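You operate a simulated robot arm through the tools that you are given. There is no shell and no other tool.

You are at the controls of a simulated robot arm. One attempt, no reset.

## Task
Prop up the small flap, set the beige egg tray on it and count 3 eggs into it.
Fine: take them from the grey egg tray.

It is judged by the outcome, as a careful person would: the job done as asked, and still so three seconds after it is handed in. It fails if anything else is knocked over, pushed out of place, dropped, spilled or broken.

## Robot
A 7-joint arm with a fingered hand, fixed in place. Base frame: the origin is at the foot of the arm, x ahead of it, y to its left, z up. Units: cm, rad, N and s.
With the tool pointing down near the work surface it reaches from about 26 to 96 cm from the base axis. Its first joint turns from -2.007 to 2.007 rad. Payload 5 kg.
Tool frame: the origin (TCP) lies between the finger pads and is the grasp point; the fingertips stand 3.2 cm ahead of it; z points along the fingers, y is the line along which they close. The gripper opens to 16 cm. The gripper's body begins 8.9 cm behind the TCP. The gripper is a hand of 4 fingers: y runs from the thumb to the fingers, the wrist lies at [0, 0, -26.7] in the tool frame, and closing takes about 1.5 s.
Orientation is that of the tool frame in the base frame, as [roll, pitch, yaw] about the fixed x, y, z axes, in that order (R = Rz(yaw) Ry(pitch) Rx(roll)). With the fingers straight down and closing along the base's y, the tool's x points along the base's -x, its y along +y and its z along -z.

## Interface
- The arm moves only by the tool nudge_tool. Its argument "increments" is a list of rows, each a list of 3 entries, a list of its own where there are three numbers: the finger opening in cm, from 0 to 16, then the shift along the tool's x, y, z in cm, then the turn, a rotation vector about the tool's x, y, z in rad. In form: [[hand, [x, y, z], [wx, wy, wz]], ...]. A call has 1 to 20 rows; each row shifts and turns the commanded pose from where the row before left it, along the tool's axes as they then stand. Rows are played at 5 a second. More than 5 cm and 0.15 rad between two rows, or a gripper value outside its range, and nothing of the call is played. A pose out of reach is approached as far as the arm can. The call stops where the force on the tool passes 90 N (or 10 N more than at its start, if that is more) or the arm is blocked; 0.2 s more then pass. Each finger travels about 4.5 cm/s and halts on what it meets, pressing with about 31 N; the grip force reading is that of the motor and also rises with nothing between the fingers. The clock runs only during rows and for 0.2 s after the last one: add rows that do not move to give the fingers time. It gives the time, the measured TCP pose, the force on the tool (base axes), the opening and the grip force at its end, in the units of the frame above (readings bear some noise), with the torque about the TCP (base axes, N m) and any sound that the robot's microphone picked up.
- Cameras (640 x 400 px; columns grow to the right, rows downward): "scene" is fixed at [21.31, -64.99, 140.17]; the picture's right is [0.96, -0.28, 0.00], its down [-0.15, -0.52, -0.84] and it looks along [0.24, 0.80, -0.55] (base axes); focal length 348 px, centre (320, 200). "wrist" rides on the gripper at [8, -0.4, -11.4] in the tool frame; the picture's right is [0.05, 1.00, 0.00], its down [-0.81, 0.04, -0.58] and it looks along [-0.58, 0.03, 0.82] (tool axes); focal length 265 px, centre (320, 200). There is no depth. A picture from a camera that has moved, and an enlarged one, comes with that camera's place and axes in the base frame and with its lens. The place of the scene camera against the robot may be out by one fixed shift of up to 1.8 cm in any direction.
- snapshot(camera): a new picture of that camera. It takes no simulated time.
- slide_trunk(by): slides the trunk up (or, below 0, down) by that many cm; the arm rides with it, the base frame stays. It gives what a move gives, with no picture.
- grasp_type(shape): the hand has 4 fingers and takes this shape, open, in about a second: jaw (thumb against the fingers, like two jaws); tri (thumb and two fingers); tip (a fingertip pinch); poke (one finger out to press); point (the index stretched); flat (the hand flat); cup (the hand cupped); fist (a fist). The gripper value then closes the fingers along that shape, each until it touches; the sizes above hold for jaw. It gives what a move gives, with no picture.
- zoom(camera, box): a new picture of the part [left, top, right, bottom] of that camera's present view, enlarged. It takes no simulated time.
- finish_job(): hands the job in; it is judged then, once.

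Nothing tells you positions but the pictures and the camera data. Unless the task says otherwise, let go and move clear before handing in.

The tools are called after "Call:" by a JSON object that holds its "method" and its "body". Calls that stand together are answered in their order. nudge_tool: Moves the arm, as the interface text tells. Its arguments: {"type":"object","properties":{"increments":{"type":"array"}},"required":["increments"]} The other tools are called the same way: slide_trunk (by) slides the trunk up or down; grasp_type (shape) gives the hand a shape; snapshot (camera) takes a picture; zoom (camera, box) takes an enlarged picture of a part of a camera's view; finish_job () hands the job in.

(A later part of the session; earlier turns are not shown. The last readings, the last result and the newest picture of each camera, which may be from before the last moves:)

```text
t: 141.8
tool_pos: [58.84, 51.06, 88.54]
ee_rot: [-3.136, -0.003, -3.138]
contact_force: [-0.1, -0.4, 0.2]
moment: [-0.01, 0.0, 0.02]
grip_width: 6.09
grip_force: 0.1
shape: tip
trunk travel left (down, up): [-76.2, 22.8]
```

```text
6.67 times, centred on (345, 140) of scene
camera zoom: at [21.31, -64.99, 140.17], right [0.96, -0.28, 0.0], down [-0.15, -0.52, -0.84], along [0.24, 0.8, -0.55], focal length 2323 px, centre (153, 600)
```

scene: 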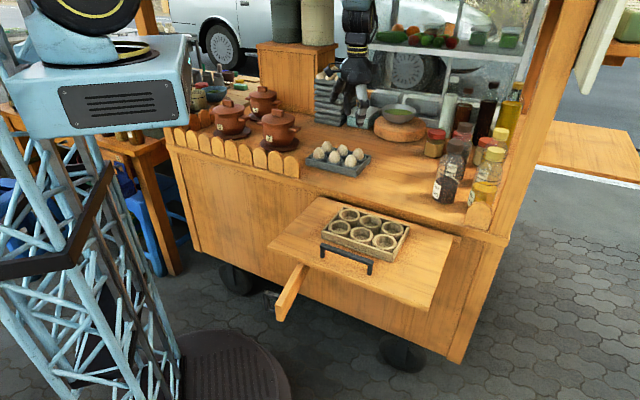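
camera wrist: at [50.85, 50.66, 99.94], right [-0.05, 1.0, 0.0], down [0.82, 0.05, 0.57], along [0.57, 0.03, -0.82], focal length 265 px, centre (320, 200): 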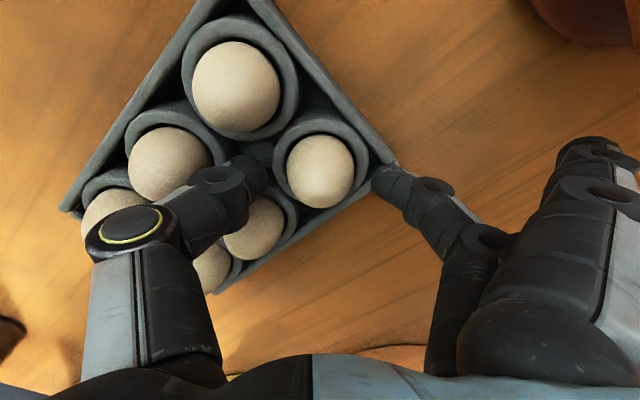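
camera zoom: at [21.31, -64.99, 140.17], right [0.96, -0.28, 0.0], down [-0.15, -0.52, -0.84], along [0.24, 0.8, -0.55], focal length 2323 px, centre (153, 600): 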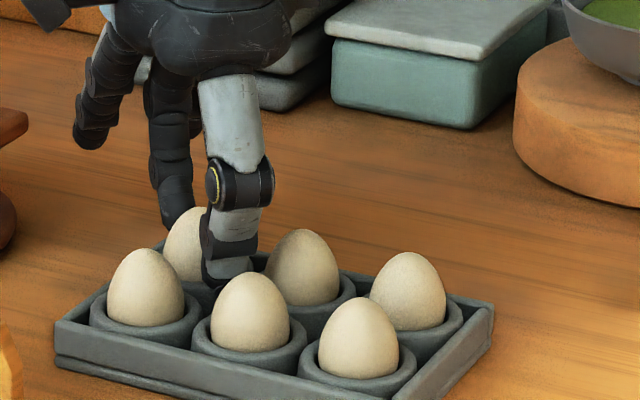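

Call:
{"method": "nudge_tool", "body": {"increments": [[5.4, [0, 0, 0], [0, 0, 0]], [5.0, [0, 0, 0], [0, 0, 0]], [4.7, [0, 0, 0], [0, 0, 0]], [4.4, [0, 0, 0], [0, 0, 0]], [4.2, [0, 0, 0], [0, 0, 0]], [4.2, [0, 0, 0], [0, 0, 0]]]}}

Call:
{"method": "snapshot", "body": {"camera": "wrist"}}

```text
t: 143.2
tool_pos: [58.82, 50.93, 88.47]
ee_rot: [-3.137, -0.005, -3.139]
contact_force: [-0.6, 0.0, -0.5]
moment: [0.0, 0.01, 0.02]
grip_width: 4.3
grip_force: 0.1
shape: tip
trunk travel left (down, up): [-76.2, 22.8]
```

```text
taken
camera wrist: at [50.85, 50.66, 99.94], right [-0.05, 1.0, 0.0], down [0.82, 0.05, 0.57], along [0.57, 0.03, -0.82], focal length 265 px, centre (320, 200)
```

wrist: 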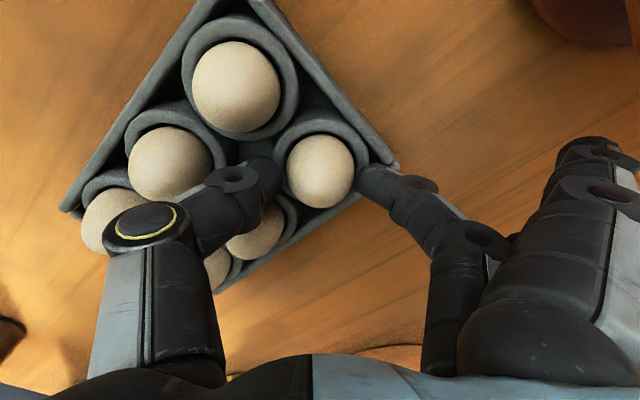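

Call:
{"method": "nudge_tool", "body": {"increments": [[4.0, [0, 0, 0], [0, 0, 0]], [3.8, [0, 0, 0], [0, 0, 0]], [3.6, [0, 0, 0], [0, 0, 0]], [3.6, [0, 0, 0], [0, 0, 0]]]}}

Call:
{"method": "zoom", "body": {"camera": "wrist", "box": [230, 90, 430, 250]}}

```text
t: 144.2
tool_pos: [58.78, 50.97, 88.47]
ee_rot: [-3.138, -0.006, -3.139]
contact_force: [-0.1, 0.0, -0.6]
moment: [0.0, -0.01, 0.0]
grip_width: 3.7
grip_force: 0.0
shape: tip
trunk travel left (down, up): [-76.2, 22.8]
```

```text
2.50 times, centred on (330, 170) of wrist
camera zoom: at [50.85, 50.66, 99.94], right [-0.05, 1.0, 0.0], down [0.82, 0.05, 0.57], along [0.57, 0.03, -0.82], focal length 664 px, centre (295, 275)
```

zoom: 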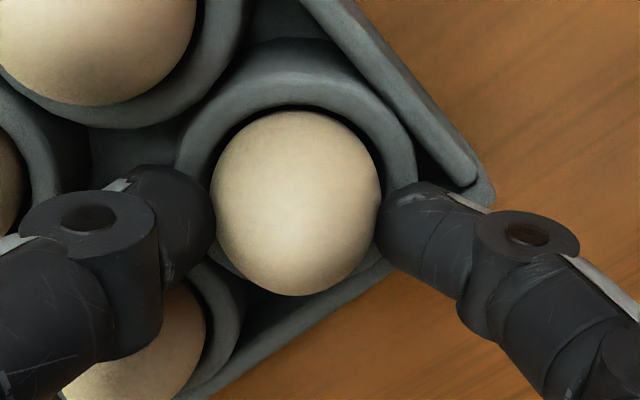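

Call:
{"method": "nudge_tool", "body": {"increments": [[3.4, [0, 0, 0], [0, 0, 0]], [3.2, [0, 0, 0], [0, 0, 0]], [3.0, [0, 0, 0], [0, 0, 0]], [3.0, [0, 0, 0], [0, 0, 0]]]}}

Call:
{"method": "zoom", "body": {"camera": "wrist", "box": [230, 90, 430, 250]}}

```text
t: 145.2
tool_pos: [58.87, 51.09, 88.57]
ee_rot: [-3.137, -0.005, -3.14]
contact_force: [-0.3, 0.3, 1.3]
moment: [-0.02, -0.02, 0.02]
grip_width: 3.18
grip_force: 11.8
shape: tip
trunk travel left (down, up): [-76.2, 22.8]
```

```text
2.50 times, centred on (330, 170) of wrist
camera zoom: at [50.85, 50.66, 99.94], right [-0.05, 1.0, 0.0], down [0.82, 0.05, 0.57], along [0.57, 0.03, -0.82], focal length 664 px, centre (295, 275)
```

zoom: 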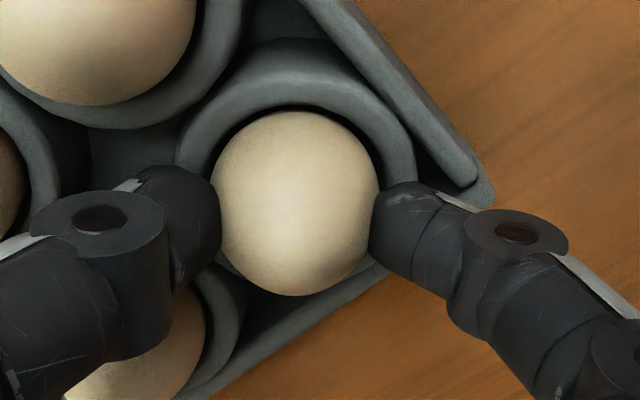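

The egg is gripped gently (about 12 N). I'll lift slowly and check.

Call:
{"method": "nudge_tool", "body": {"increments": [[2.9, [0, 0, 0], [0, 0, 0]], [2.9, [0, 0, -0.6], [0, 0, 0]], [2.9, [0, 0, -0.8], [0, 0, 0]], [2.9, [0, 0, -1.0], [0, 0, 0]], [2.9, [0, 0, -1.2], [0, 0, 0]], [2.9, [0, 0, -1.5], [0, 0, 0]], [2.9, [0, 0, 0], [0, 0, 0]]]}}

Call:
{"method": "snapshot", "body": {"camera": "wrist"}}

Call:
{"method": "zoom", "body": {"camera": "scene", "box": [290, 80, 400, 180]}}

```text
t: 146.8
tool_pos: [58.91, 50.74, 93.68]
ee_rot: [-3.137, -0.005, -3.139]
contact_force: [-0.1, 0.5, -0.6]
moment: [0.0, -0.02, 0.0]
grip_width: 3.16
grip_force: 12.1
shape: tip
trunk travel left (down, up): [-76.2, 22.8]
```

```text
taken
camera wrist: at [50.94, 50.43, 105.13], right [-0.05, 1.0, 0.0], down [0.82, 0.05, 0.57], along [0.57, 0.03, -0.82], focal length 265 px, centre (320, 200)
```

wrist: 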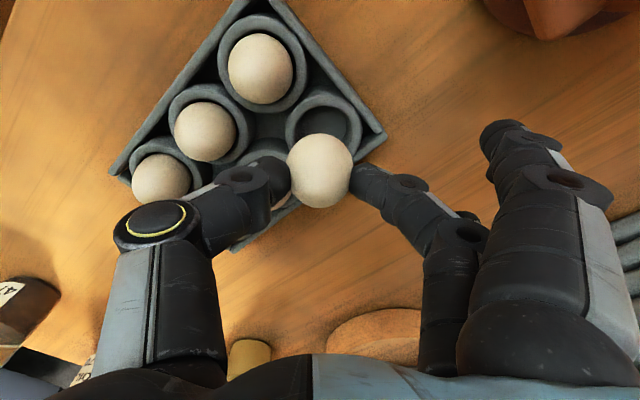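

```text
4.00 times, centred on (345, 130) of scene
camera zoom: at [21.31, -64.99, 140.17], right [0.96, -0.28, 0.0], down [-0.15, -0.52, -0.84], along [0.24, 0.8, -0.55], focal length 1394 px, centre (220, 480)
```

zoom: 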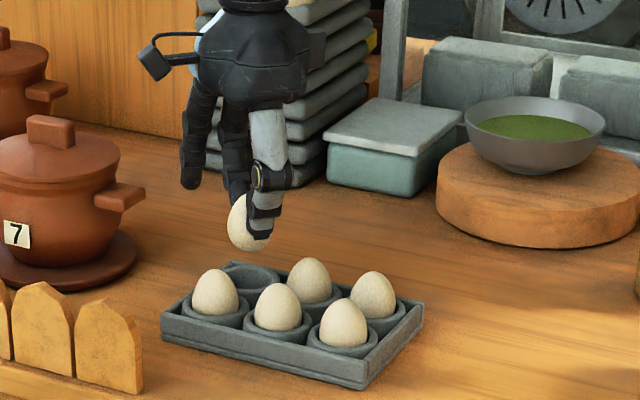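

The first egg is held securely. I'll raise it and carry it over the far-left cup of the beige tray on the flap.

Call:
{"method": "nudge_tool", "body": {"increments": [[2.8, [0, 0, -2.5], [0, 0, 0]], [2.8, [0, 0, -3], [0, 0, 0]], [2.8, [0, 0, -3], [0, 0, 0]], [2.8, [0, 0, -1.5], [0, 0, 0]], [2.8, [0.4, -2.0, 0], [0, 0, 0]], [2.8, [0.6, -3.5, 0], [0, 0, 0]], [2.8, [0.69, -4.4, 0], [0, 0, 0]], [2.8, [0.69, -4.4, 0], [0, 0, 0]], [2.8, [0.69, -4.4, 0], [0, 0, 0]], [2.8, [0.69, -4.4, 0], [0, 0, 0]], [2.8, [0.69, -4.4, 0], [0, 0, 0]], [2.8, [0.69, -4.4, 0], [0, 0, 0]], [2.8, [0.6, -4.0, 0], [0, 0, 0]], [2.8, [0.43, -2.7, 0], [0, 0, 0]], [2.8, [0, -1.6, 0], [0, 0, 0]], [2.8, [0, 0, 0], [0, 0, 0]]]}}

Call:
{"method": "snapshot", "body": {"camera": "wrist"}}

Call:
{"method": "snapshot", "body": {"camera": "scene"}}

```text
t: 150.2
tool_pos: [52.79, 10.78, 103.85]
ee_rot: [-3.138, -0.005, -3.14]
contact_force: [0.3, 0.1, -0.1]
moment: [-0.01, -0.01, -0.03]
grip_width: 3.15
grip_force: 12.4
shape: tip
trunk travel left (down, up): [-76.2, 22.8]
```

```text
taken
camera wrist: at [44.73, 10.47, 115.27], right [-0.05, 1.0, 0.0], down [0.82, 0.05, 0.57], along [0.57, 0.03, -0.82], focal length 265 px, centre (320, 200)
```

wrist: 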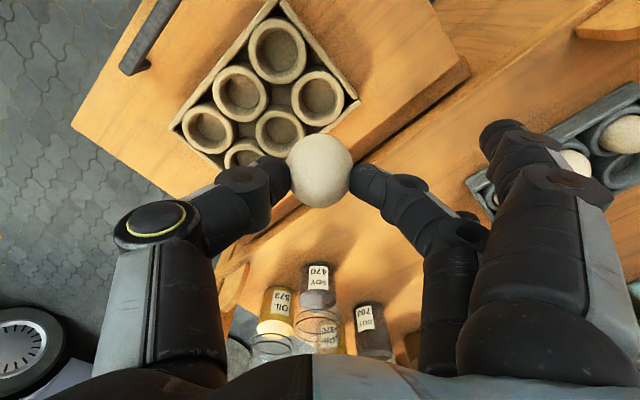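

```text
taken
```

scene: 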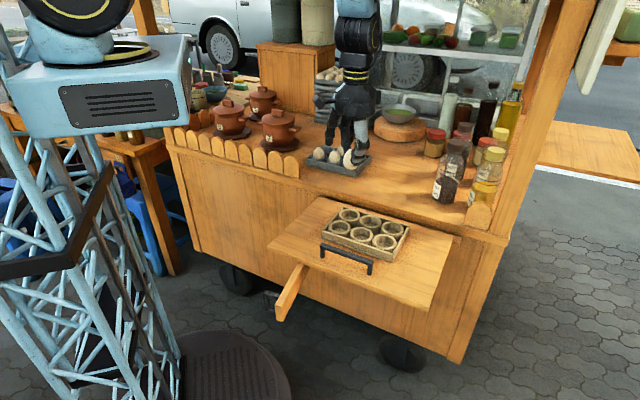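

Call:
{"method": "zoom", "body": {"camera": "wrist", "box": [180, 0, 380, 200]}}

```text
2.00 times, centred on (280, 100) of wrist
camera zoom: at [44.73, 10.47, 115.27], right [-0.05, 1.0, 0.0], down [0.82, 0.05, 0.57], along [0.57, 0.03, -0.82], focal length 531 px, centre (400, 400)
```

zoom: 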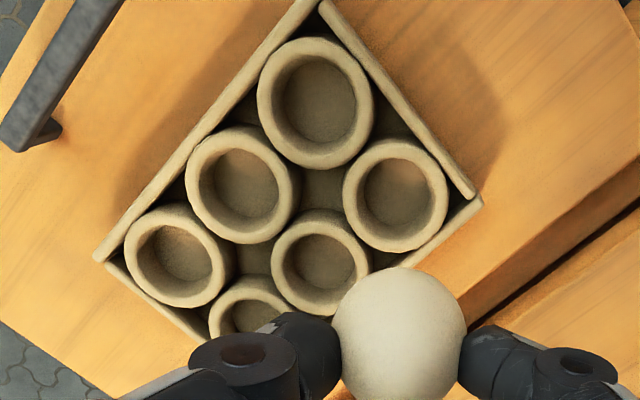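

Call:
{"method": "nudge_tool", "body": {"increments": [[2.8, [0.19, -0.15, 2.0], [0, 0, 0]], [2.8, [0, 0, 3.0], [0, 0, 0]], [2.8, [0, 0, 3.0], [0, 0, 0]], [2.8, [0, 0, 2.0], [0, 0, 0]], [2.8, [0, 0, 1.2], [0, 0, 0]], [2.8, [0, 0, 0], [0, 0, 0]]]}}

Call:
{"method": "snapshot", "body": {"camera": "wrist"}}

Call:
{"method": "zoom", "body": {"camera": "wrist", "box": [220, 70, 420, 230]}}

Call:
{"method": "zoom", "body": {"camera": "scene", "box": [300, 160, 430, 270]}}

```text
t: 151.6
tool_pos: [52.64, 10.54, 92.8]
ee_rot: [-3.138, -0.003, -3.14]
contact_force: [-0.1, 0.1, -0.9]
moment: [0.01, 0.0, -0.02]
grip_width: 3.16
grip_force: 12.2
shape: tip
trunk travel left (down, up): [-76.2, 22.8]
```

```text
taken
camera wrist: at [44.62, 10.09, 104.13], right [-0.05, 1.0, 0.0], down [0.82, 0.05, 0.57], along [0.57, 0.03, -0.82], focal length 265 px, centre (320, 200)
```

wrist: 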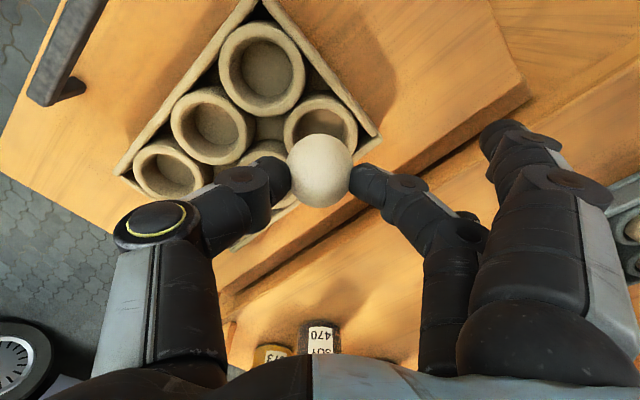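

```text
2.50 times, centred on (320, 150) of wrist
camera zoom: at [44.62, 10.09, 104.13], right [-0.05, 1.0, 0.0], down [0.82, 0.05, 0.57], along [0.57, 0.03, -0.82], focal length 664 px, centre (320, 325)
```

zoom: 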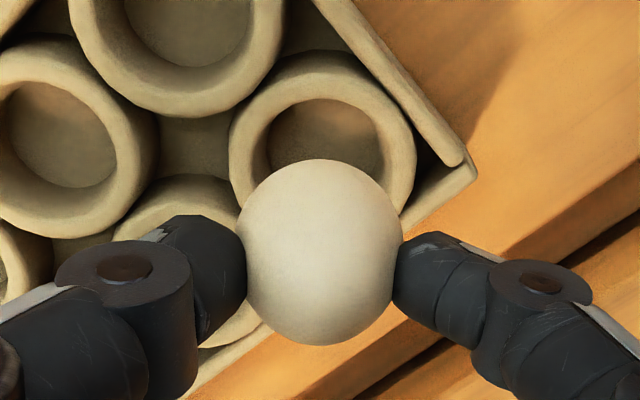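

```text
3.64 times, centred on (365, 215) of scene
camera zoom: at [21.31, -64.99, 140.17], right [0.96, -0.28, 0.0], down [-0.15, -0.52, -0.84], along [0.24, 0.8, -0.55], focal length 1267 px, centre (156, 146)
```

zoom: 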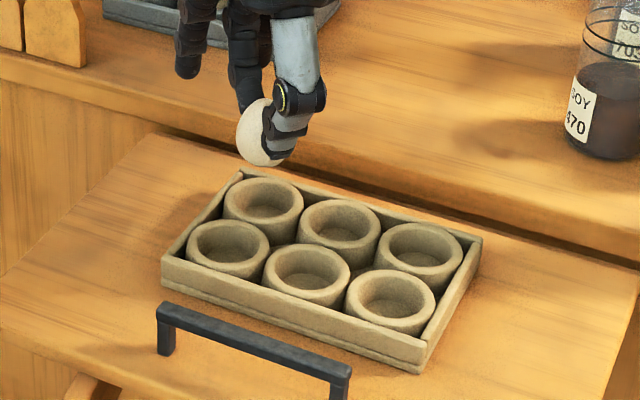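

Call:
{"method": "nudge_tool", "body": {"increments": [[2.8, [0.15, 0, 1.2], [0, 0, 0]], [2.8, [0.05, 0, 1.2], [0, 0, 0]], [2.8, [0, 0, 0.6], [0, 0, 0]], [2.8, [0, 0, 0], [0, 0, 0]]]}}

Call:
{"method": "zoom", "body": {"camera": "wrist", "box": [230, 90, 430, 250]}}

Call:
{"method": "zoom", "body": {"camera": "scene", "box": [320, 180, 410, 250]}}

```text
t: 152.6
tool_pos: [52.42, 10.44, 89.66]
ee_rot: [-3.14, -0.003, -3.141]
contact_force: [-0.3, 0.0, -0.5]
moment: [-0.02, 0.02, -0.02]
grip_width: 3.14
grip_force: 12.0
shape: tip
trunk travel left (down, up): [-76.2, 22.8]
```

```text
2.50 times, centred on (330, 170) of wrist
camera zoom: at [44.49, 10.08, 101.04], right [-0.05, 1.0, 0.0], down [0.82, 0.05, 0.57], along [0.57, 0.03, -0.82], focal length 664 px, centre (295, 275)
```

zoom: 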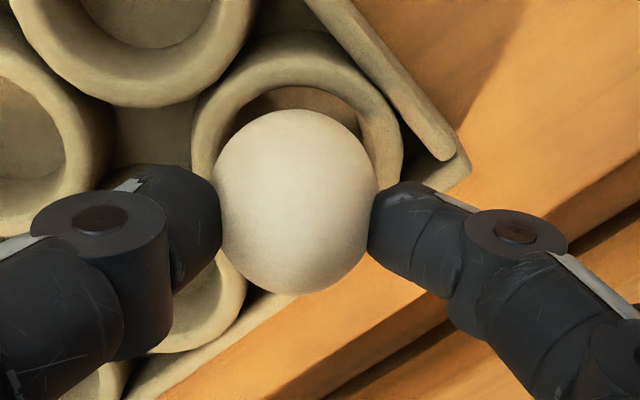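

```text
5.71 times, centred on (365, 215) of scene
camera zoom: at [21.31, -64.99, 140.17], right [0.96, -0.28, 0.0], down [-0.15, -0.52, -0.84], along [0.24, 0.8, -0.55], focal length 1992 px, centre (63, 114)
```

zoom: 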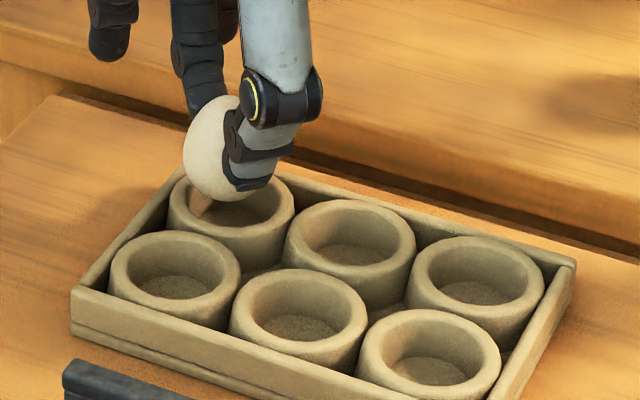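

Comparing with the pick view, the cup centre is about 0.5 cm further out than the egg. I'll correct that and descend a bit more.

Call:
{"method": "nudge_tool", "body": {"increments": [[2.8, [-0.25, 0, 0], [0, 0, 0]], [2.8, [-0.25, 0, 0.5], [0, 0, 0]], [2.8, [0, 0, 0.5], [0, 0, 0]], [2.8, [0, 0, 0], [0, 0, 0]]]}}

Call:
{"method": "zoom", "body": {"camera": "wrist", "box": [230, 90, 430, 250]}}

Call:
{"method": "zoom", "body": {"camera": "scene", "box": [320, 180, 410, 250]}}

```text
t: 153.6
tool_pos: [52.88, 10.5, 88.72]
ee_rot: [-3.138, -0.002, -3.14]
contact_force: [-0.4, -0.1, -0.4]
moment: [-0.01, -0.01, -0.04]
grip_width: 3.15
grip_force: 12.2
shape: tip
trunk travel left (down, up): [-76.2, 22.8]
```

```text
2.50 times, centred on (330, 170) of wrist
camera zoom: at [44.9, 10.16, 100.03], right [-0.05, 1.0, 0.0], down [0.82, 0.05, 0.57], along [0.57, 0.03, -0.82], focal length 664 px, centre (295, 275)
```

zoom: 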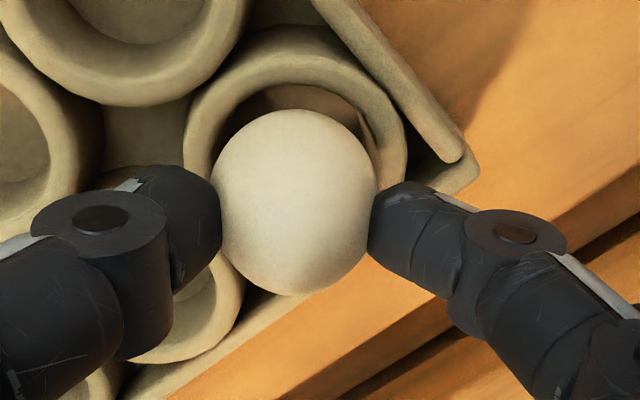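

```text
5.71 times, centred on (365, 215) of scene
camera zoom: at [21.31, -64.99, 140.17], right [0.96, -0.28, 0.0], down [-0.15, -0.52, -0.84], along [0.24, 0.8, -0.55], focal length 1992 px, centre (63, 114)
```

zoom: 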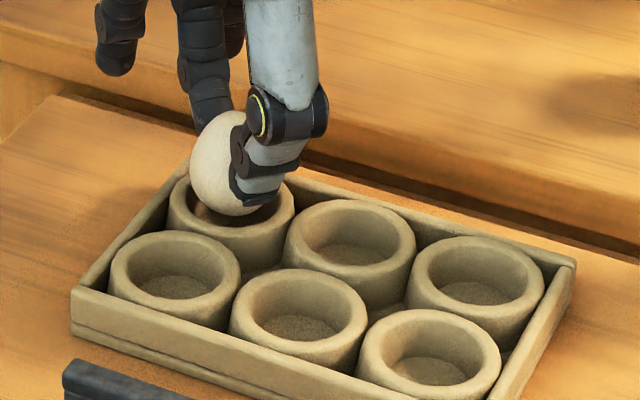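

Call:
{"method": "nudge_tool", "body": {"increments": [[2.8, [0, 0, 0.5], [0, 0, 0]], [2.8, [0, 0, 0.5], [0, 0, 0]], [2.8, [0, 0, 0.3], [0, 0, 0]], [2.8, [0, 0, 0], [0, 0, 0]]]}}

Call:
{"method": "zoom", "body": {"camera": "wrist", "box": [230, 90, 430, 250]}}

Call:
{"method": "zoom", "body": {"camera": "scene", "box": [320, 180, 410, 250]}}

```text
t: 154.6
tool_pos: [53.02, 10.57, 87.34]
ee_rot: [-3.136, -0.005, -3.139]
contact_force: [0.1, -0.8, -1.4]
moment: [0.02, 0.03, 0.0]
grip_width: 3.15
grip_force: 11.8
shape: tip
trunk travel left (down, up): [-76.2, 22.8]
```

```text
2.50 times, centred on (330, 170) of wrist
camera zoom: at [44.93, 10.14, 98.77], right [-0.05, 1.0, 0.0], down [0.82, 0.05, 0.57], along [0.57, 0.03, -0.82], focal length 664 px, centre (295, 275)
```

zoom: 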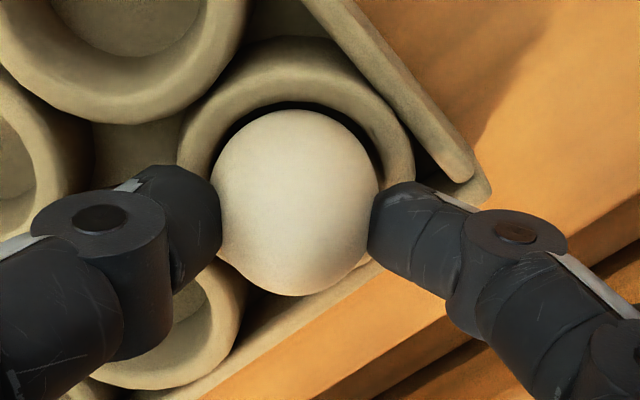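

```text
5.71 times, centred on (365, 215) of scene
camera zoom: at [21.31, -64.99, 140.17], right [0.96, -0.28, 0.0], down [-0.15, -0.52, -0.84], along [0.24, 0.8, -0.55], focal length 1992 px, centre (63, 114)
```

zoom: 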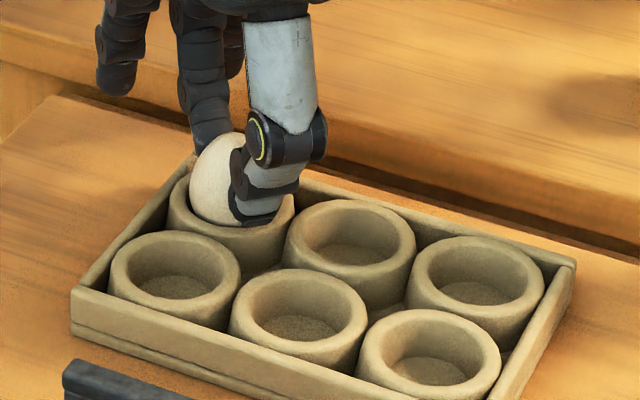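

Call:
{"method": "nudge_tool", "body": {"increments": [[2.8, [0, 0, 0.2], [0, 0, 0]], [2.8, [0, 0, 0], [0, 0, 0]]]}}

```text
t: 155.2
tool_pos: [52.93, 10.52, 87.28]
ee_rot: [-3.138, -0.004, -3.141]
contact_force: [-0.7, 0.4, -1.4]
moment: [-0.02, -0.02, 0.0]
grip_width: 3.16
grip_force: 12.6
shape: tip
trunk travel left (down, up): [-76.2, 22.8]
```

Call:
{"method": "nudge_tool", "body": {"increments": [[2.8, [0, 0, 0.2], [0, 0, 0]], [2.8, [0, 0, 0], [0, 0, 0]]]}}

Call:
{"method": "zoom", "body": {"camera": "wrist", "box": [230, 90, 430, 250]}}

```text
t: 155.8
tool_pos: [52.97, 10.47, 86.96]
ee_rot: [-3.137, -0.006, -3.139]
contact_force: [0.6, 0.1, 2.9]
moment: [0.0, 0.02, -0.02]
grip_width: 3.14
grip_force: 12.3
shape: tip
trunk travel left (down, up): [-76.2, 22.8]
```

```text
2.50 times, centred on (330, 170) of wrist
camera zoom: at [44.91, 10.14, 98.41], right [-0.05, 1.0, 0.0], down [0.82, 0.05, 0.57], along [0.57, 0.03, -0.82], focal length 664 px, centre (295, 275)
```

zoom: 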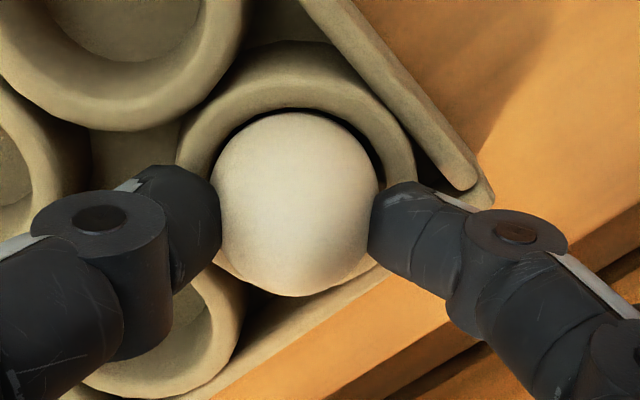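

The egg is seated (light contact at the expected height). I'll open slowly and rise straight up.

Call:
{"method": "nudge_tool", "body": {"increments": [[3.1, [0, 0, 0], [0, 0, 0]], [3.4, [0, 0, 0], [0, 0, 0]], [3.8, [0, 0, 0], [0, 0, 0]], [4.4, [0, 0, 0], [0, 0, 0]], [5.2, [0, 0, 0], [0, 0, 0]], [6, [0, 0, 0], [0, 0, 0]], [6.5, [0, 0, 0], [0, 0, 0]], [6.5, [0, 0, 0], [0, 0, 0]], [6.5, [0, 0, -1.5], [0, 0, 0]], [7, [0, 0, -3], [0, 0, 0]], [7, [0, 0, -4], [0, 0, 0]], [7, [0, 0, -4], [0, 0, 0]], [7, [0, 0, -4], [0, 0, 0]], [7, [0, 0, 0], [0, 0, 0]]]}}

Call:
{"method": "snapshot", "body": {"camera": "wrist"}}

Call:
{"method": "zoom", "body": {"camera": "scene", "box": [270, 120, 460, 270]}}

```text
t: 158.8
tool_pos: [53.04, 10.76, 103.56]
ee_rot: [-3.137, -0.005, -3.139]
contact_force: [0.4, -0.5, -0.1]
moment: [-0.02, 0.01, 0.0]
grip_width: 6.94
grip_force: 0.1
shape: tip
trunk travel left (down, up): [-76.2, 22.8]
```

```text
taken
camera wrist: at [45.13, 10.4, 114.94], right [-0.05, 1.0, 0.0], down [0.82, 0.05, 0.57], along [0.57, 0.03, -0.82], focal length 265 px, centre (320, 200)
```

wrist: 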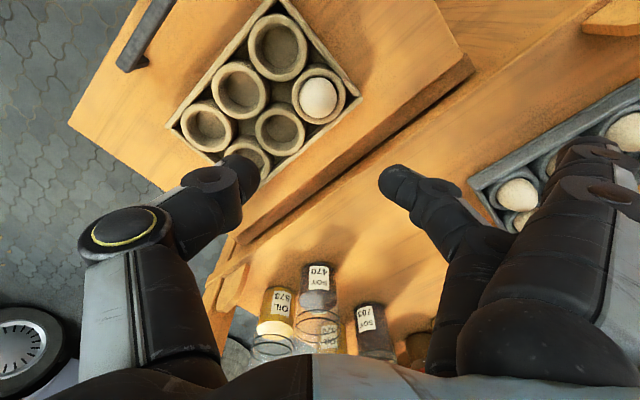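

```text
2.67 times, centred on (365, 195) of scene
camera zoom: at [21.31, -64.99, 140.17], right [0.96, -0.28, 0.0], down [-0.15, -0.52, -0.84], along [0.24, 0.8, -0.55], focal length 929 px, centre (200, 213)
```

zoom: 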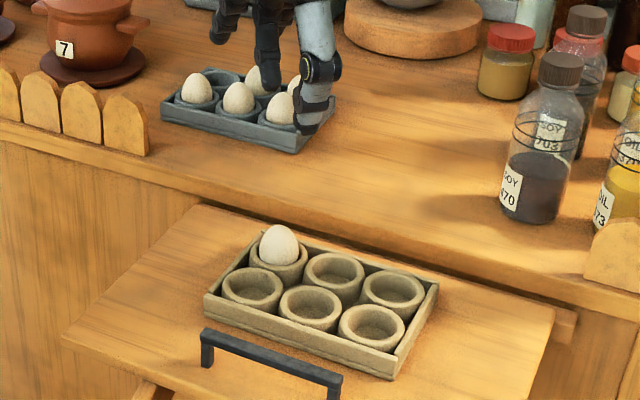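

The first egg sits properly in its cup. Now I'll go for the far-right egg, turning the hand 90° so the spare fingers hang outside the tray.

Call:
{"method": "nudge_tool", "body": {"increments": [[7, [-1.83, 3.93, 0], [0, 0, 0]], [7, [-1.83, 3.93, 0], [0, 0, 0]], [7, [-1.83, 3.93, 0], [0, 0, 0]], [7, [-1.83, 3.93, 0], [0, 0, 0]], [7, [-1.83, 3.93, 0], [0, 0, 0]], [7, [-1.83, 3.93, 0], [0, 0, 0]], [7, [-1.83, 3.93, 0], [0, 0, 0]], [7, [-1.83, 3.93, 0], [0, 0, 0]], [7, [0, 0, 0], [0, 0, 0.1428]], [7, [0, 0, 0], [0, 0, 0.1428]], [7, [0, 0, 0], [0, 0, 0.1428]], [7, [0, 0, 0], [0, 0, 0.1428]], [7, [0, 0, 0], [0, 0, 0.1428]], [7, [0, 0, 0], [0, 0, 0.1428]], [7, [0, 0, 0], [0, 0, 0.1428]], [7, [0, 0, 0], [0, 0, 0.1428]], [7, [0, 0, 0], [0, 0, 0.1428]], [7, [0, 0, 0], [0, 0, 0.1428]], [7, [0, 0, 0], [0, 0, 0.1428]]]}}

Call:
{"method": "snapshot", "body": {"camera": "wrist"}}

Call:
{"method": "snapshot", "body": {"camera": "scene"}}

```text
t: 162.8
tool_pos: [67.57, 42.02, 103.29]
ee_rot: [-3.136, 0.005, 1.57]
contact_force: [-0.1, -0.1, -0.4]
moment: [-0.05, -0.01, 0.04]
grip_width: 6.95
grip_force: 0.0
shape: tip
trunk travel left (down, up): [-76.2, 22.8]
```

```text
taken
camera wrist: at [67.12, 50.2, 114.65], right [1.0, 0.05, 0.0], down [0.04, -0.81, 0.58], along [0.03, -0.58, -0.81], focal length 265 px, centre (320, 200)
```

wrist: 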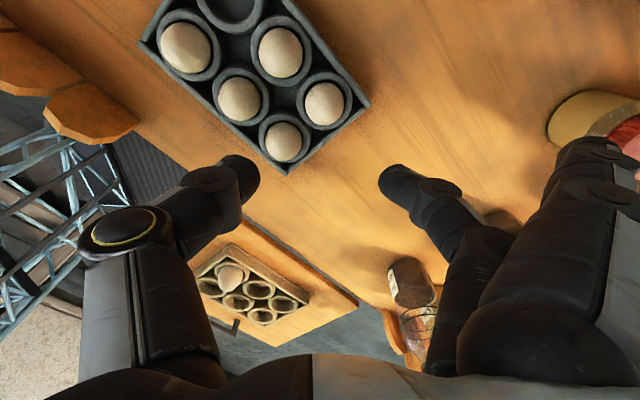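

```text
taken
```

scene: 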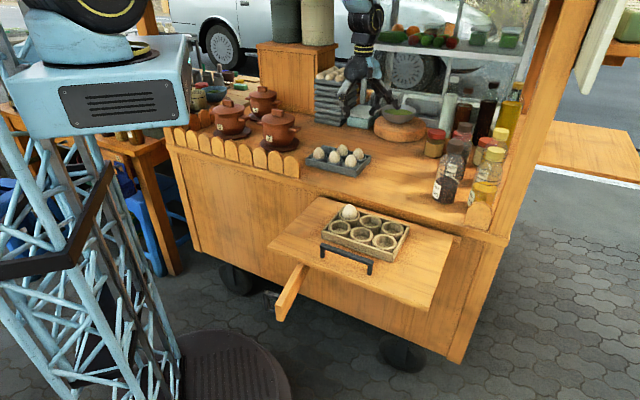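

Call:
{"method": "nudge_tool", "body": {"increments": [[7, [0, 0.4, 2.5], [0, 0, 0]], [7, [0, 0, 3.5], [0, 0, 0]], [7, [0, 0, 3.5], [0, 0, 0]], [7, [0, 0, 2.5], [0, 0, 0]], [7, [0, 0, 1.0], [0, 0, 0]], [7, [0, 0, 0], [0, 0, 0]]]}}

Call:
{"method": "snapshot", "body": {"camera": "wrist"}}

Call:
{"method": "zoom", "body": {"camera": "scene", "box": [300, 90, 410, 190]}}

```text
t: 164.2
tool_pos: [68.01, 41.86, 90.11]
ee_rot: [-3.138, 0.004, 1.572]
contact_force: [0.1, 0.1, 0.2]
moment: [0.03, 0.03, 0.02]
grip_width: 6.98
grip_force: 0.1
shape: tip
trunk travel left (down, up): [-76.2, 22.8]
```

```text
taken
camera wrist: at [67.49, 50.0, 101.45], right [1.0, 0.05, 0.0], down [0.05, -0.81, 0.58], along [0.03, -0.58, -0.81], focal length 265 px, centre (320, 200)
```

wrist: 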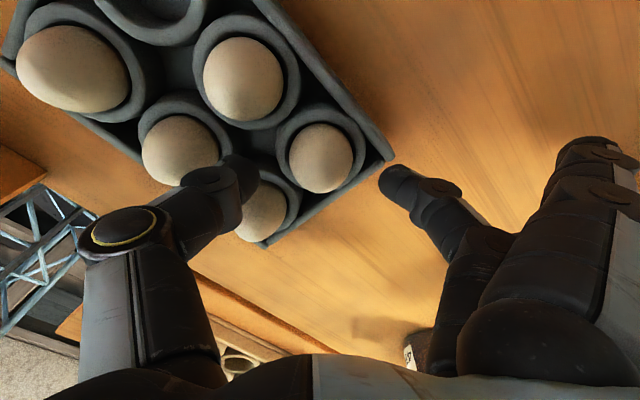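

```text
4.00 times, centred on (355, 140) of scene
camera zoom: at [21.31, -64.99, 140.17], right [0.96, -0.28, 0.0], down [-0.15, -0.52, -0.84], along [0.24, 0.8, -0.55], focal length 1394 px, centre (180, 440)
```

zoom: 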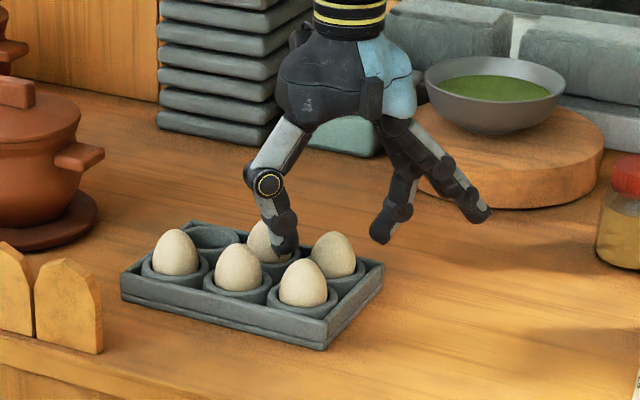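

Call:
{"method": "nudge_tool", "body": {"increments": [[7, [0, 0, 0.8], [0, 0, 0]], [6.5, [0, 0, 0.8], [0, 0, 0]], [6, [0, 0, 0], [0, 0, 0]], [5, [0, 0, 0], [0, 0, 0]], [4.4, [0, 0, 0], [0, 0, 0]], [4.0, [0, 0, 0], [0, 0, 0]], [3.7, [0, 0, 0], [0, 0, 0]], [3.7, [0, 0, 0], [0, 0, 0]]]}}

Call:
{"method": "zoom", "body": {"camera": "wrist", "box": [230, 90, 430, 250]}}

```text
t: 166.0
tool_pos: [67.86, 41.8, 88.67]
ee_rot: [-3.138, 0.007, 1.572]
contact_force: [1.0, -0.1, -0.5]
moment: [-0.01, 0.03, -0.01]
grip_width: 3.79
grip_force: 0.1
shape: tip
trunk travel left (down, up): [-76.2, 22.8]
```

```text
2.50 times, centred on (330, 170) of wrist
camera zoom: at [67.43, 50.01, 99.96], right [1.0, 0.05, 0.0], down [0.05, -0.81, 0.58], along [0.03, -0.58, -0.81], focal length 664 px, centre (295, 275)
```

zoom: 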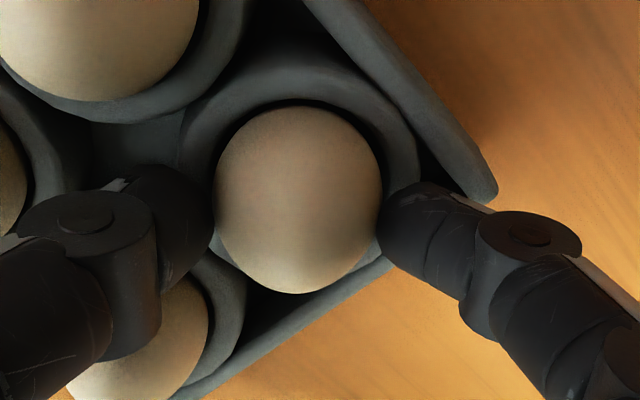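

Call:
{"method": "nudge_tool", "body": {"increments": [[3.5, [0, 0.05, 0.1], [0, 0, 0]], [3.3, [0, 0, 0], [0, 0, 0]], [3.1, [0, 0, 0], [0, 0, 0]], [2.9, [0, 0, 0], [0, 0, 0]], [2.9, [0, 0, 0], [0, 0, 0]], [2.9, [0, 0, 0], [0, 0, 0]]]}}

Call:
{"method": "zoom", "body": {"camera": "wrist", "box": [230, 90, 430, 250]}}

```text
t: 167.4
tool_pos: [67.94, 42.0, 88.58]
ee_rot: [-3.137, 0.004, 1.574]
contact_force: [0.2, -0.8, 1.0]
moment: [0.04, 0.0, 0.02]
grip_width: 3.39
grip_force: 11.9
shape: tip
trunk travel left (down, up): [-76.2, 22.8]
```

```text
2.50 times, centred on (330, 170) of wrist
camera zoom: at [67.53, 50.06, 99.86], right [1.0, 0.05, 0.0], down [0.05, -0.81, 0.58], along [0.03, -0.58, -0.81], focal length 664 px, centre (295, 275)
```

zoom: 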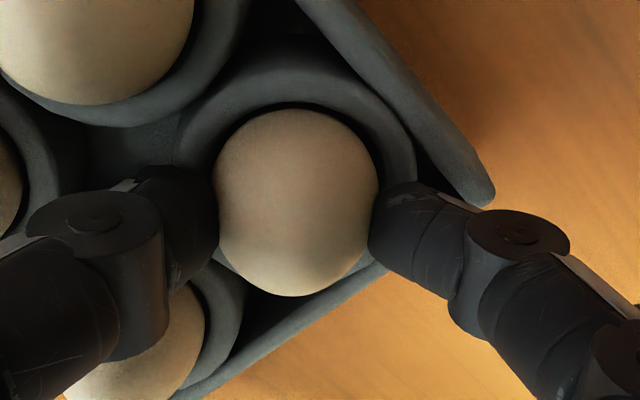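

Call:
{"method": "nudge_tool", "body": {"increments": [[2.8, [0, 0, -0.6], [0, 0, 0]], [2.8, [0, 0, -0.8], [0, 0, 0]], [2.8, [0, 0, -1.2], [0, 0, 0]], [2.8, [0, 0, -2.5], [0, 0, 0]], [2.8, [0, 0, 0], [0, 0, 0]]]}}

Call:
{"method": "snapshot", "body": {"camera": "wrist"}}

```text
t: 168.6
tool_pos: [67.91, 42.04, 93.81]
ee_rot: [-3.136, 0.004, 1.572]
contact_force: [0.1, -0.4, -0.9]
moment: [0.0, 0.03, -0.02]
grip_width: 3.35
grip_force: 12.1
shape: tip
trunk travel left (down, up): [-76.2, 22.8]
```

```text
taken
camera wrist: at [67.53, 50.21, 105.12], right [1.0, 0.05, 0.0], down [0.05, -0.81, 0.58], along [0.03, -0.58, -0.81], focal length 265 px, centre (320, 200)
```

wrist: 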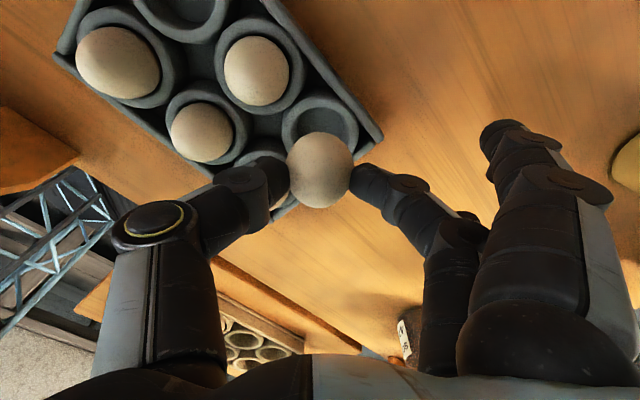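

The second egg is held. I'll raise it and carry it over the far-right cup of the beige tray.

Call:
{"method": "nudge_tool", "body": {"increments": [[2.8, [0, 0, -3], [0, 0, 0]], [2.8, [0, 0, -3.5], [0, 0, 0]], [2.8, [0, 0, -3.5], [0, 0, 0]], [2.8, [-2.2, -0.3, 0], [0, 0, 0]], [2.8, [-3.5, -0.5, 0], [0, 0, 0]], [2.8, [-4.4, -0.69, 0], [0, 0, 0]], [2.8, [-4.4, -0.69, 0], [0, 0, 0]], [2.8, [-4.4, -0.69, 0], [0, 0, 0]], [2.8, [-4.4, -0.69, 0], [0, 0, 0]], [2.8, [-4.4, -0.69, 0], [0, 0, 0]], [2.8, [-4.4, -0.69, 0], [0, 0, 0]], [2.8, [-4.0, -0.6, 0], [0, 0, 0]], [2.8, [-2.7, -0.4, 0], [0, 0, 0]], [2.8, [-1.45, -0.26, 0], [0, 0, 0]], [2.8, [0, 0, 0], [0, 0, 0]]]}}

Call:
{"method": "snapshot", "body": {"camera": "wrist"}}

Call:
{"method": "snapshot", "body": {"camera": "scene"}}

```text
t: 171.8
tool_pos: [61.72, 1.74, 103.93]
ee_rot: [-3.138, 0.004, 1.572]
contact_force: [-0.6, -0.2, -0.5]
moment: [-0.02, -0.01, -0.02]
grip_width: 3.35
grip_force: 11.9
shape: tip
trunk travel left (down, up): [-76.2, 22.8]
```

```text
taken
camera wrist: at [61.28, 9.88, 115.38], right [1.0, 0.05, 0.0], down [0.05, -0.81, 0.58], along [0.03, -0.58, -0.81], focal length 265 px, centre (320, 200)
```

wrist: 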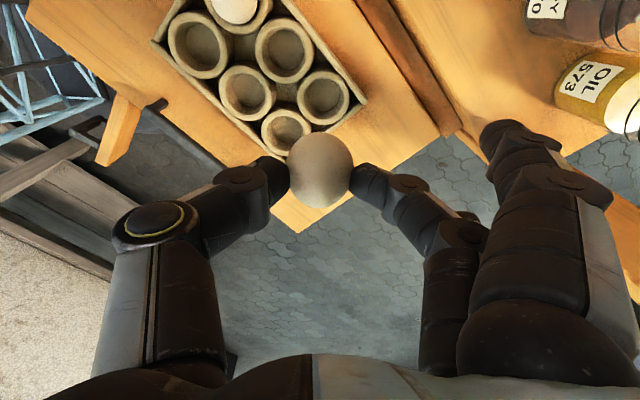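

```text
taken
```

scene: 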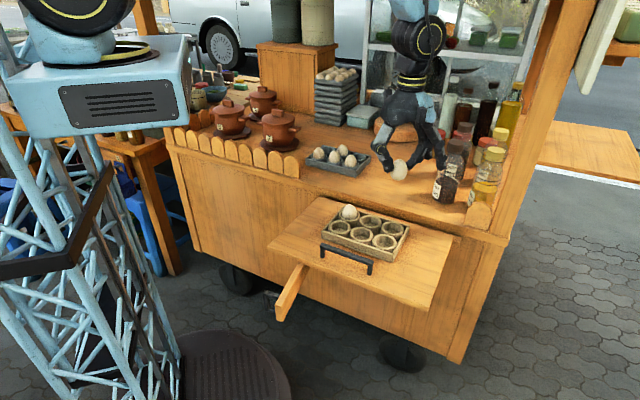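

Call:
{"method": "zoom", "body": {"camera": "wrist", "box": [220, 20, 420, 180]}}

```text
2.50 times, centred on (320, 100) of wrist
camera zoom: at [61.28, 9.88, 115.38], right [1.0, 0.05, 0.0], down [0.05, -0.81, 0.58], along [0.03, -0.58, -0.81], focal length 664 px, centre (320, 450)
```

zoom: 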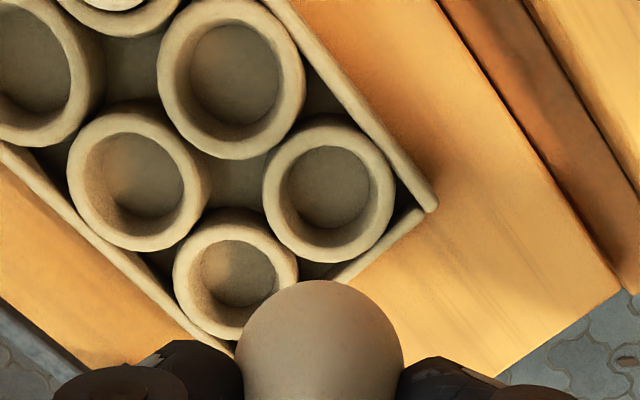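

Call:
{"method": "nudge_tool", "body": {"increments": [[2.8, [-0.1, 0.28, 2.0], [0, 0, 0]], [2.8, [0, 0, 3.0], [0, 0, 0]], [2.8, [0, 0, 3.5], [0, 0, 0]], [2.8, [0, 0, 3.0], [0, 0, 0]], [2.8, [0, 0, 2.4], [0, 0, 0]], [2.8, [0, 0, 1.3], [0, 0, 0]], [2.8, [0, 0, 0], [0, 0, 0]]]}}

Call:
{"method": "zoom", "body": {"camera": "wrist", "box": [230, 90, 430, 250]}}

Call:
{"method": "zoom", "body": {"camera": "scene", "box": [330, 180, 430, 260]}}

```text
t: 173.4
tool_pos: [62.09, 1.56, 88.78]
ee_rot: [-3.136, 0.003, 1.574]
contact_force: [-0.7, -0.1, -0.5]
moment: [-0.02, 0.04, -0.01]
grip_width: 3.3
grip_force: 12.1
shape: tip
trunk travel left (down, up): [-76.2, 22.8]
```

```text
2.50 times, centred on (330, 170) of wrist
camera zoom: at [61.66, 9.69, 100.12], right [1.0, 0.05, 0.0], down [0.05, -0.81, 0.58], along [0.03, -0.58, -0.81], focal length 664 px, centre (295, 275)
```

zoom: 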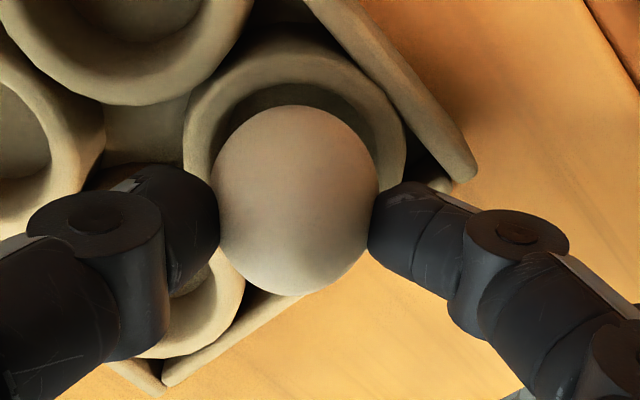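

```text
5.00 times, centred on (380, 220) of scene
camera zoom: at [21.31, -64.99, 140.17], right [0.96, -0.28, 0.0], down [-0.15, -0.52, -0.84], along [0.24, 0.8, -0.55], focal length 1743 px, centre (20, 100)
```

zoom: 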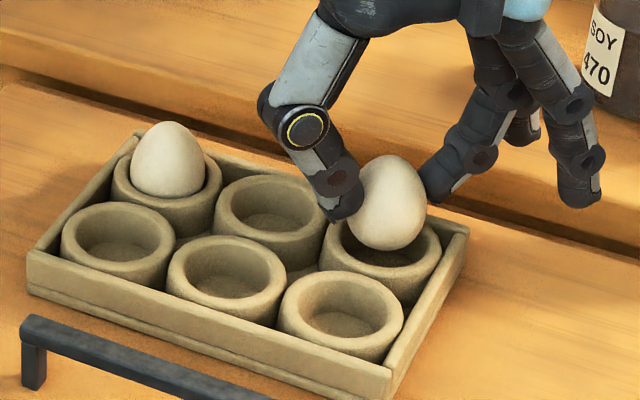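

Call:
{"method": "nudge_tool", "body": {"increments": [[2.8, [0, 0, 0.5], [0, 0, 0]], [2.8, [0, 0, 0.5], [0, 0, 0]], [2.8, [0, 0, 0.4], [0, 0, 0]], [2.8, [0, 0, 0.2], [0, 0, 0]], [2.8, [0, 0, 0], [0, 0, 0]]]}}

Call:
{"method": "zoom", "body": {"camera": "wrist", "box": [230, 90, 430, 250]}}

```text
t: 174.6
tool_pos: [62.06, 1.58, 87.2]
ee_rot: [-3.138, 0.004, 1.574]
contact_force: [0.0, -0.5, -0.7]
moment: [-0.01, 0.0, 0.0]
grip_width: 3.32
grip_force: 12.7
shape: tip
trunk travel left (down, up): [-76.2, 22.8]
```

```text
2.50 times, centred on (330, 170) of wrist
camera zoom: at [61.66, 9.7, 98.51], right [1.0, 0.05, 0.0], down [0.05, -0.81, 0.58], along [0.03, -0.58, -0.81], focal length 664 px, centre (295, 275)
```

zoom: 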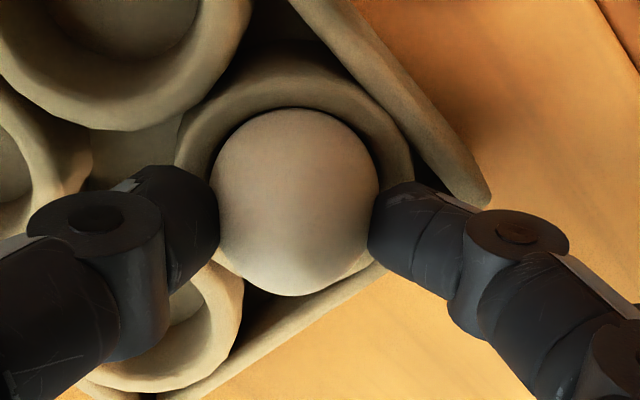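

Call:
{"method": "nudge_tool", "body": {"increments": [[2.8, [0, 0, 0.2], [0, 0, 0]], [2.8, [0, 0, 0], [0, 0, 0]]]}}

```text
t: 175.2
tool_pos: [62.12, 1.64, 86.92]
ee_rot: [-3.139, 0.003, 1.575]
contact_force: [-0.1, 0.0, 4.7]
moment: [-0.03, 0.03, -0.04]
grip_width: 3.34
grip_force: 12.4
shape: tip
trunk travel left (down, up): [-76.2, 22.8]
```

The second egg is seated (4.7 N contact). I'll release gently and rise.

Call:
{"method": "nudge_tool", "body": {"increments": [[3.2, [0, 0, 0], [0, 0, 0]], [3.5, [0, 0, 0], [0, 0, 0]], [3.9, [0, 0, 0], [0, 0, 0]], [4.5, [0, 0, 0], [0, 0, 0]], [5.2, [0, 0, 0], [0, 0, 0]], [6, [0, 0, 0], [0, 0, 0]], [6.5, [0, 0, 0], [0, 0, 0]], [6.5, [0, 0, 0], [0, 0, 0]], [6.5, [0, 0, -1.5], [0, 0, 0]], [7, [0, 0, -3], [0, 0, 0]], [7, [0, 0, -4], [0, 0, 0]], [7, [0, 0, -4], [0, 0, 0]], [7, [0, 0, -4], [0, 0, 0]], [7, [0, 0, 0], [0, 0, 0]]]}}

Call:
{"method": "snapshot", "body": {"camera": "wrist"}}

Call:
{"method": "zoom", "body": {"camera": "scene", "box": [270, 120, 460, 270]}}

```text
t: 178.2
tool_pos: [62.42, 1.88, 103.17]
ee_rot: [-3.135, 0.005, 1.571]
contact_force: [0.0, 0.0, -0.4]
moment: [0.01, 0.0, -0.02]
grip_width: 6.91
grip_force: 0.1
shape: tip
trunk travel left (down, up): [-76.2, 22.8]
```

```text
taken
camera wrist: at [61.98, 9.99, 114.47], right [1.0, 0.05, -0.01], down [0.05, -0.81, 0.58], along [0.03, -0.58, -0.81], focal length 265 px, centre (320, 200)
```

wrist: 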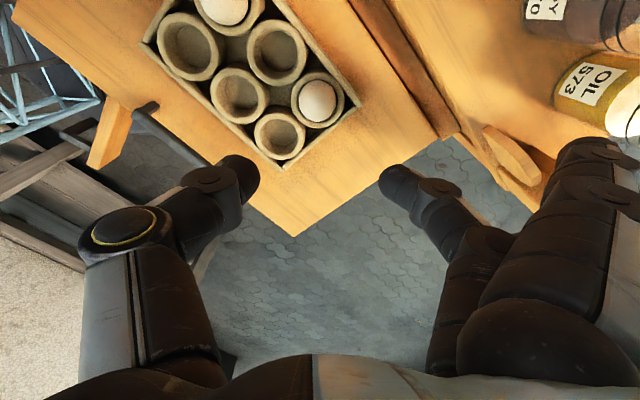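

```text
2.67 times, centred on (365, 195) of scene
camera zoom: at [21.31, -64.99, 140.17], right [0.96, -0.28, 0.0], down [-0.15, -0.52, -0.84], along [0.24, 0.8, -0.55], focal length 929 px, centre (200, 213)
```

zoom: 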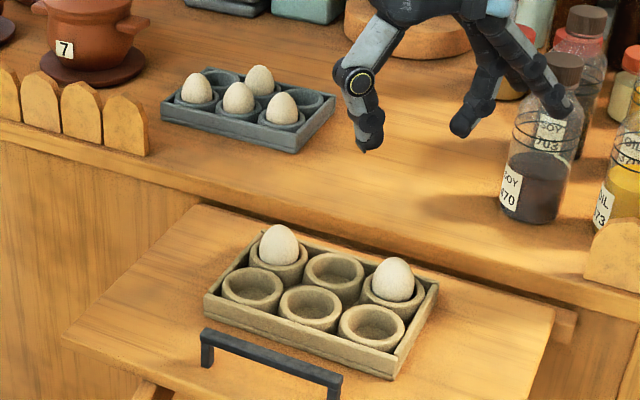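

Two eggs are placed. I'm going for the far-middle egg now, whose neighbours on both sides are gone, closing along the row direction.

Call:
{"method": "nudge_tool", "body": {"increments": [[7, [4.46, 0.1, 0], [0, 0, 0]], [7, [4.46, 0.1, 0], [0, 0, 0]], [7, [4.46, 0.1, 0], [0, 0, 0]], [7, [4.46, 0.1, 0], [0, 0, 0]], [7, [4.46, 0.1, 0], [0, 0, 0]], [7, [4.46, 0.1, 0], [0, 0, 0]], [7, [4.46, 0.1, 0], [0, 0, 0]], [7, [4.46, 0.1, 0], [0, 0, 0]], [7, [4.46, 0.1, 0], [0, 0, 0]], [7, [4.46, 0.1, 0], [0, 0, 0]], [7, [0, 0, 0], [0, 0, 0]]]}}

Call:
{"method": "nudge_tool", "body": {"increments": [[7, [0, 0, 0], [0, 0, -0.1386]], [7, [0, 0, 0], [0, 0, -0.1386]], [7, [0, 0, 0], [0, 0, -0.1386]], [7, [0, 0, 0], [0, 0, -0.1386]], [7, [0, 0, 0], [0, 0, -0.1386]], [7, [0, 0, 0], [0, 0, -0.1386]], [7, [0, 0, 0], [0, 0, -0.1386]], [7, [0, 0, 0], [0, 0, -0.1386]], [7, [0, 0, 0], [0, 0, -0.1386]], [7, [0, 0, 0], [0, 0, -0.1386]], [7, [0, 0, 0], [0, 0, -0.1386]], [7, [0, 0, 0], [0, 0, -0.1386]], [7, [0, 0, 0], [0, 0, -0.1386]], [7, [0, 0, 0], [0, 0, -0.1386]], [7, [0, 0, 0], [0, 0, -0.1386]], [7, [0, 0, 0], [0, 0, -0.1386]], [7, [0, 0, 0], [0, 0, -0.1386]], [7, [0, 0, 0], [0, 0, 0]]]}}

Call:
{"method": "snapshot", "body": {"camera": "wrist"}}

Call:
{"method": "snapshot", "body": {"camera": "scene"}}

```text
t: 180.6
tool_pos: [63.26, 46.17, 102.69]
ee_rot: [-3.138, 0.003, 1.571]
contact_force: [0.1, -0.5, -0.3]
moment: [-0.01, -0.01, 0.02]
grip_width: 6.93
grip_force: 0.1
shape: tip
trunk travel left (down, up): [-76.2, 22.8]
```

```text
t: 184.4
tool_pos: [63.17, 46.2, 103.13]
ee_rot: [-3.141, -0.008, -2.353]
contact_force: [0.0, 0.7, -0.8]
moment: [0.03, -0.01, 0.02]
grip_width: 6.94
grip_force: 0.1
shape: tip
trunk travel left (down, up): [-76.2, 22.8]
```

```text
taken
camera wrist: at [57.78, 40.35, 114.58], right [-0.75, 0.67, 0.0], down [0.55, 0.61, 0.57], along [0.38, 0.43, -0.82], focal length 265 px, centre (320, 200)
```

wrist: 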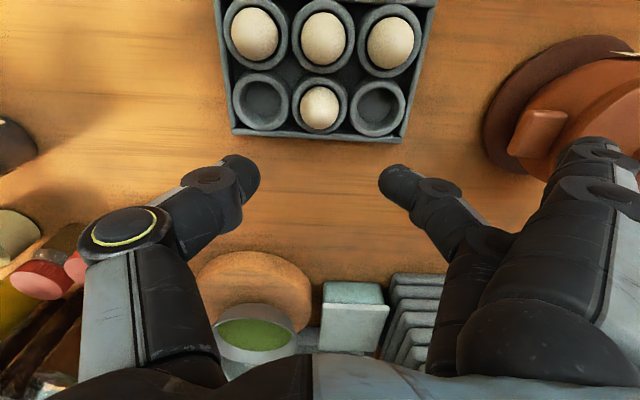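

```text
taken
```

scene: 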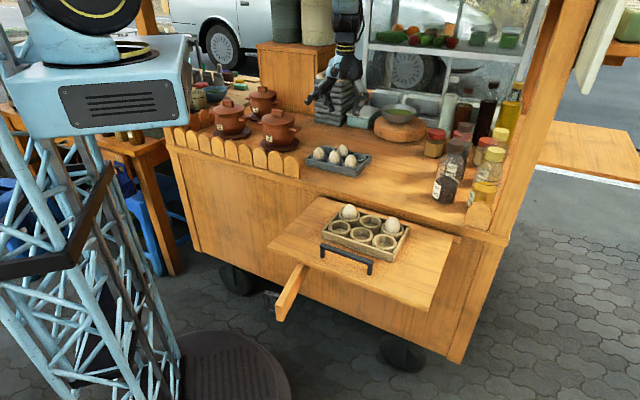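

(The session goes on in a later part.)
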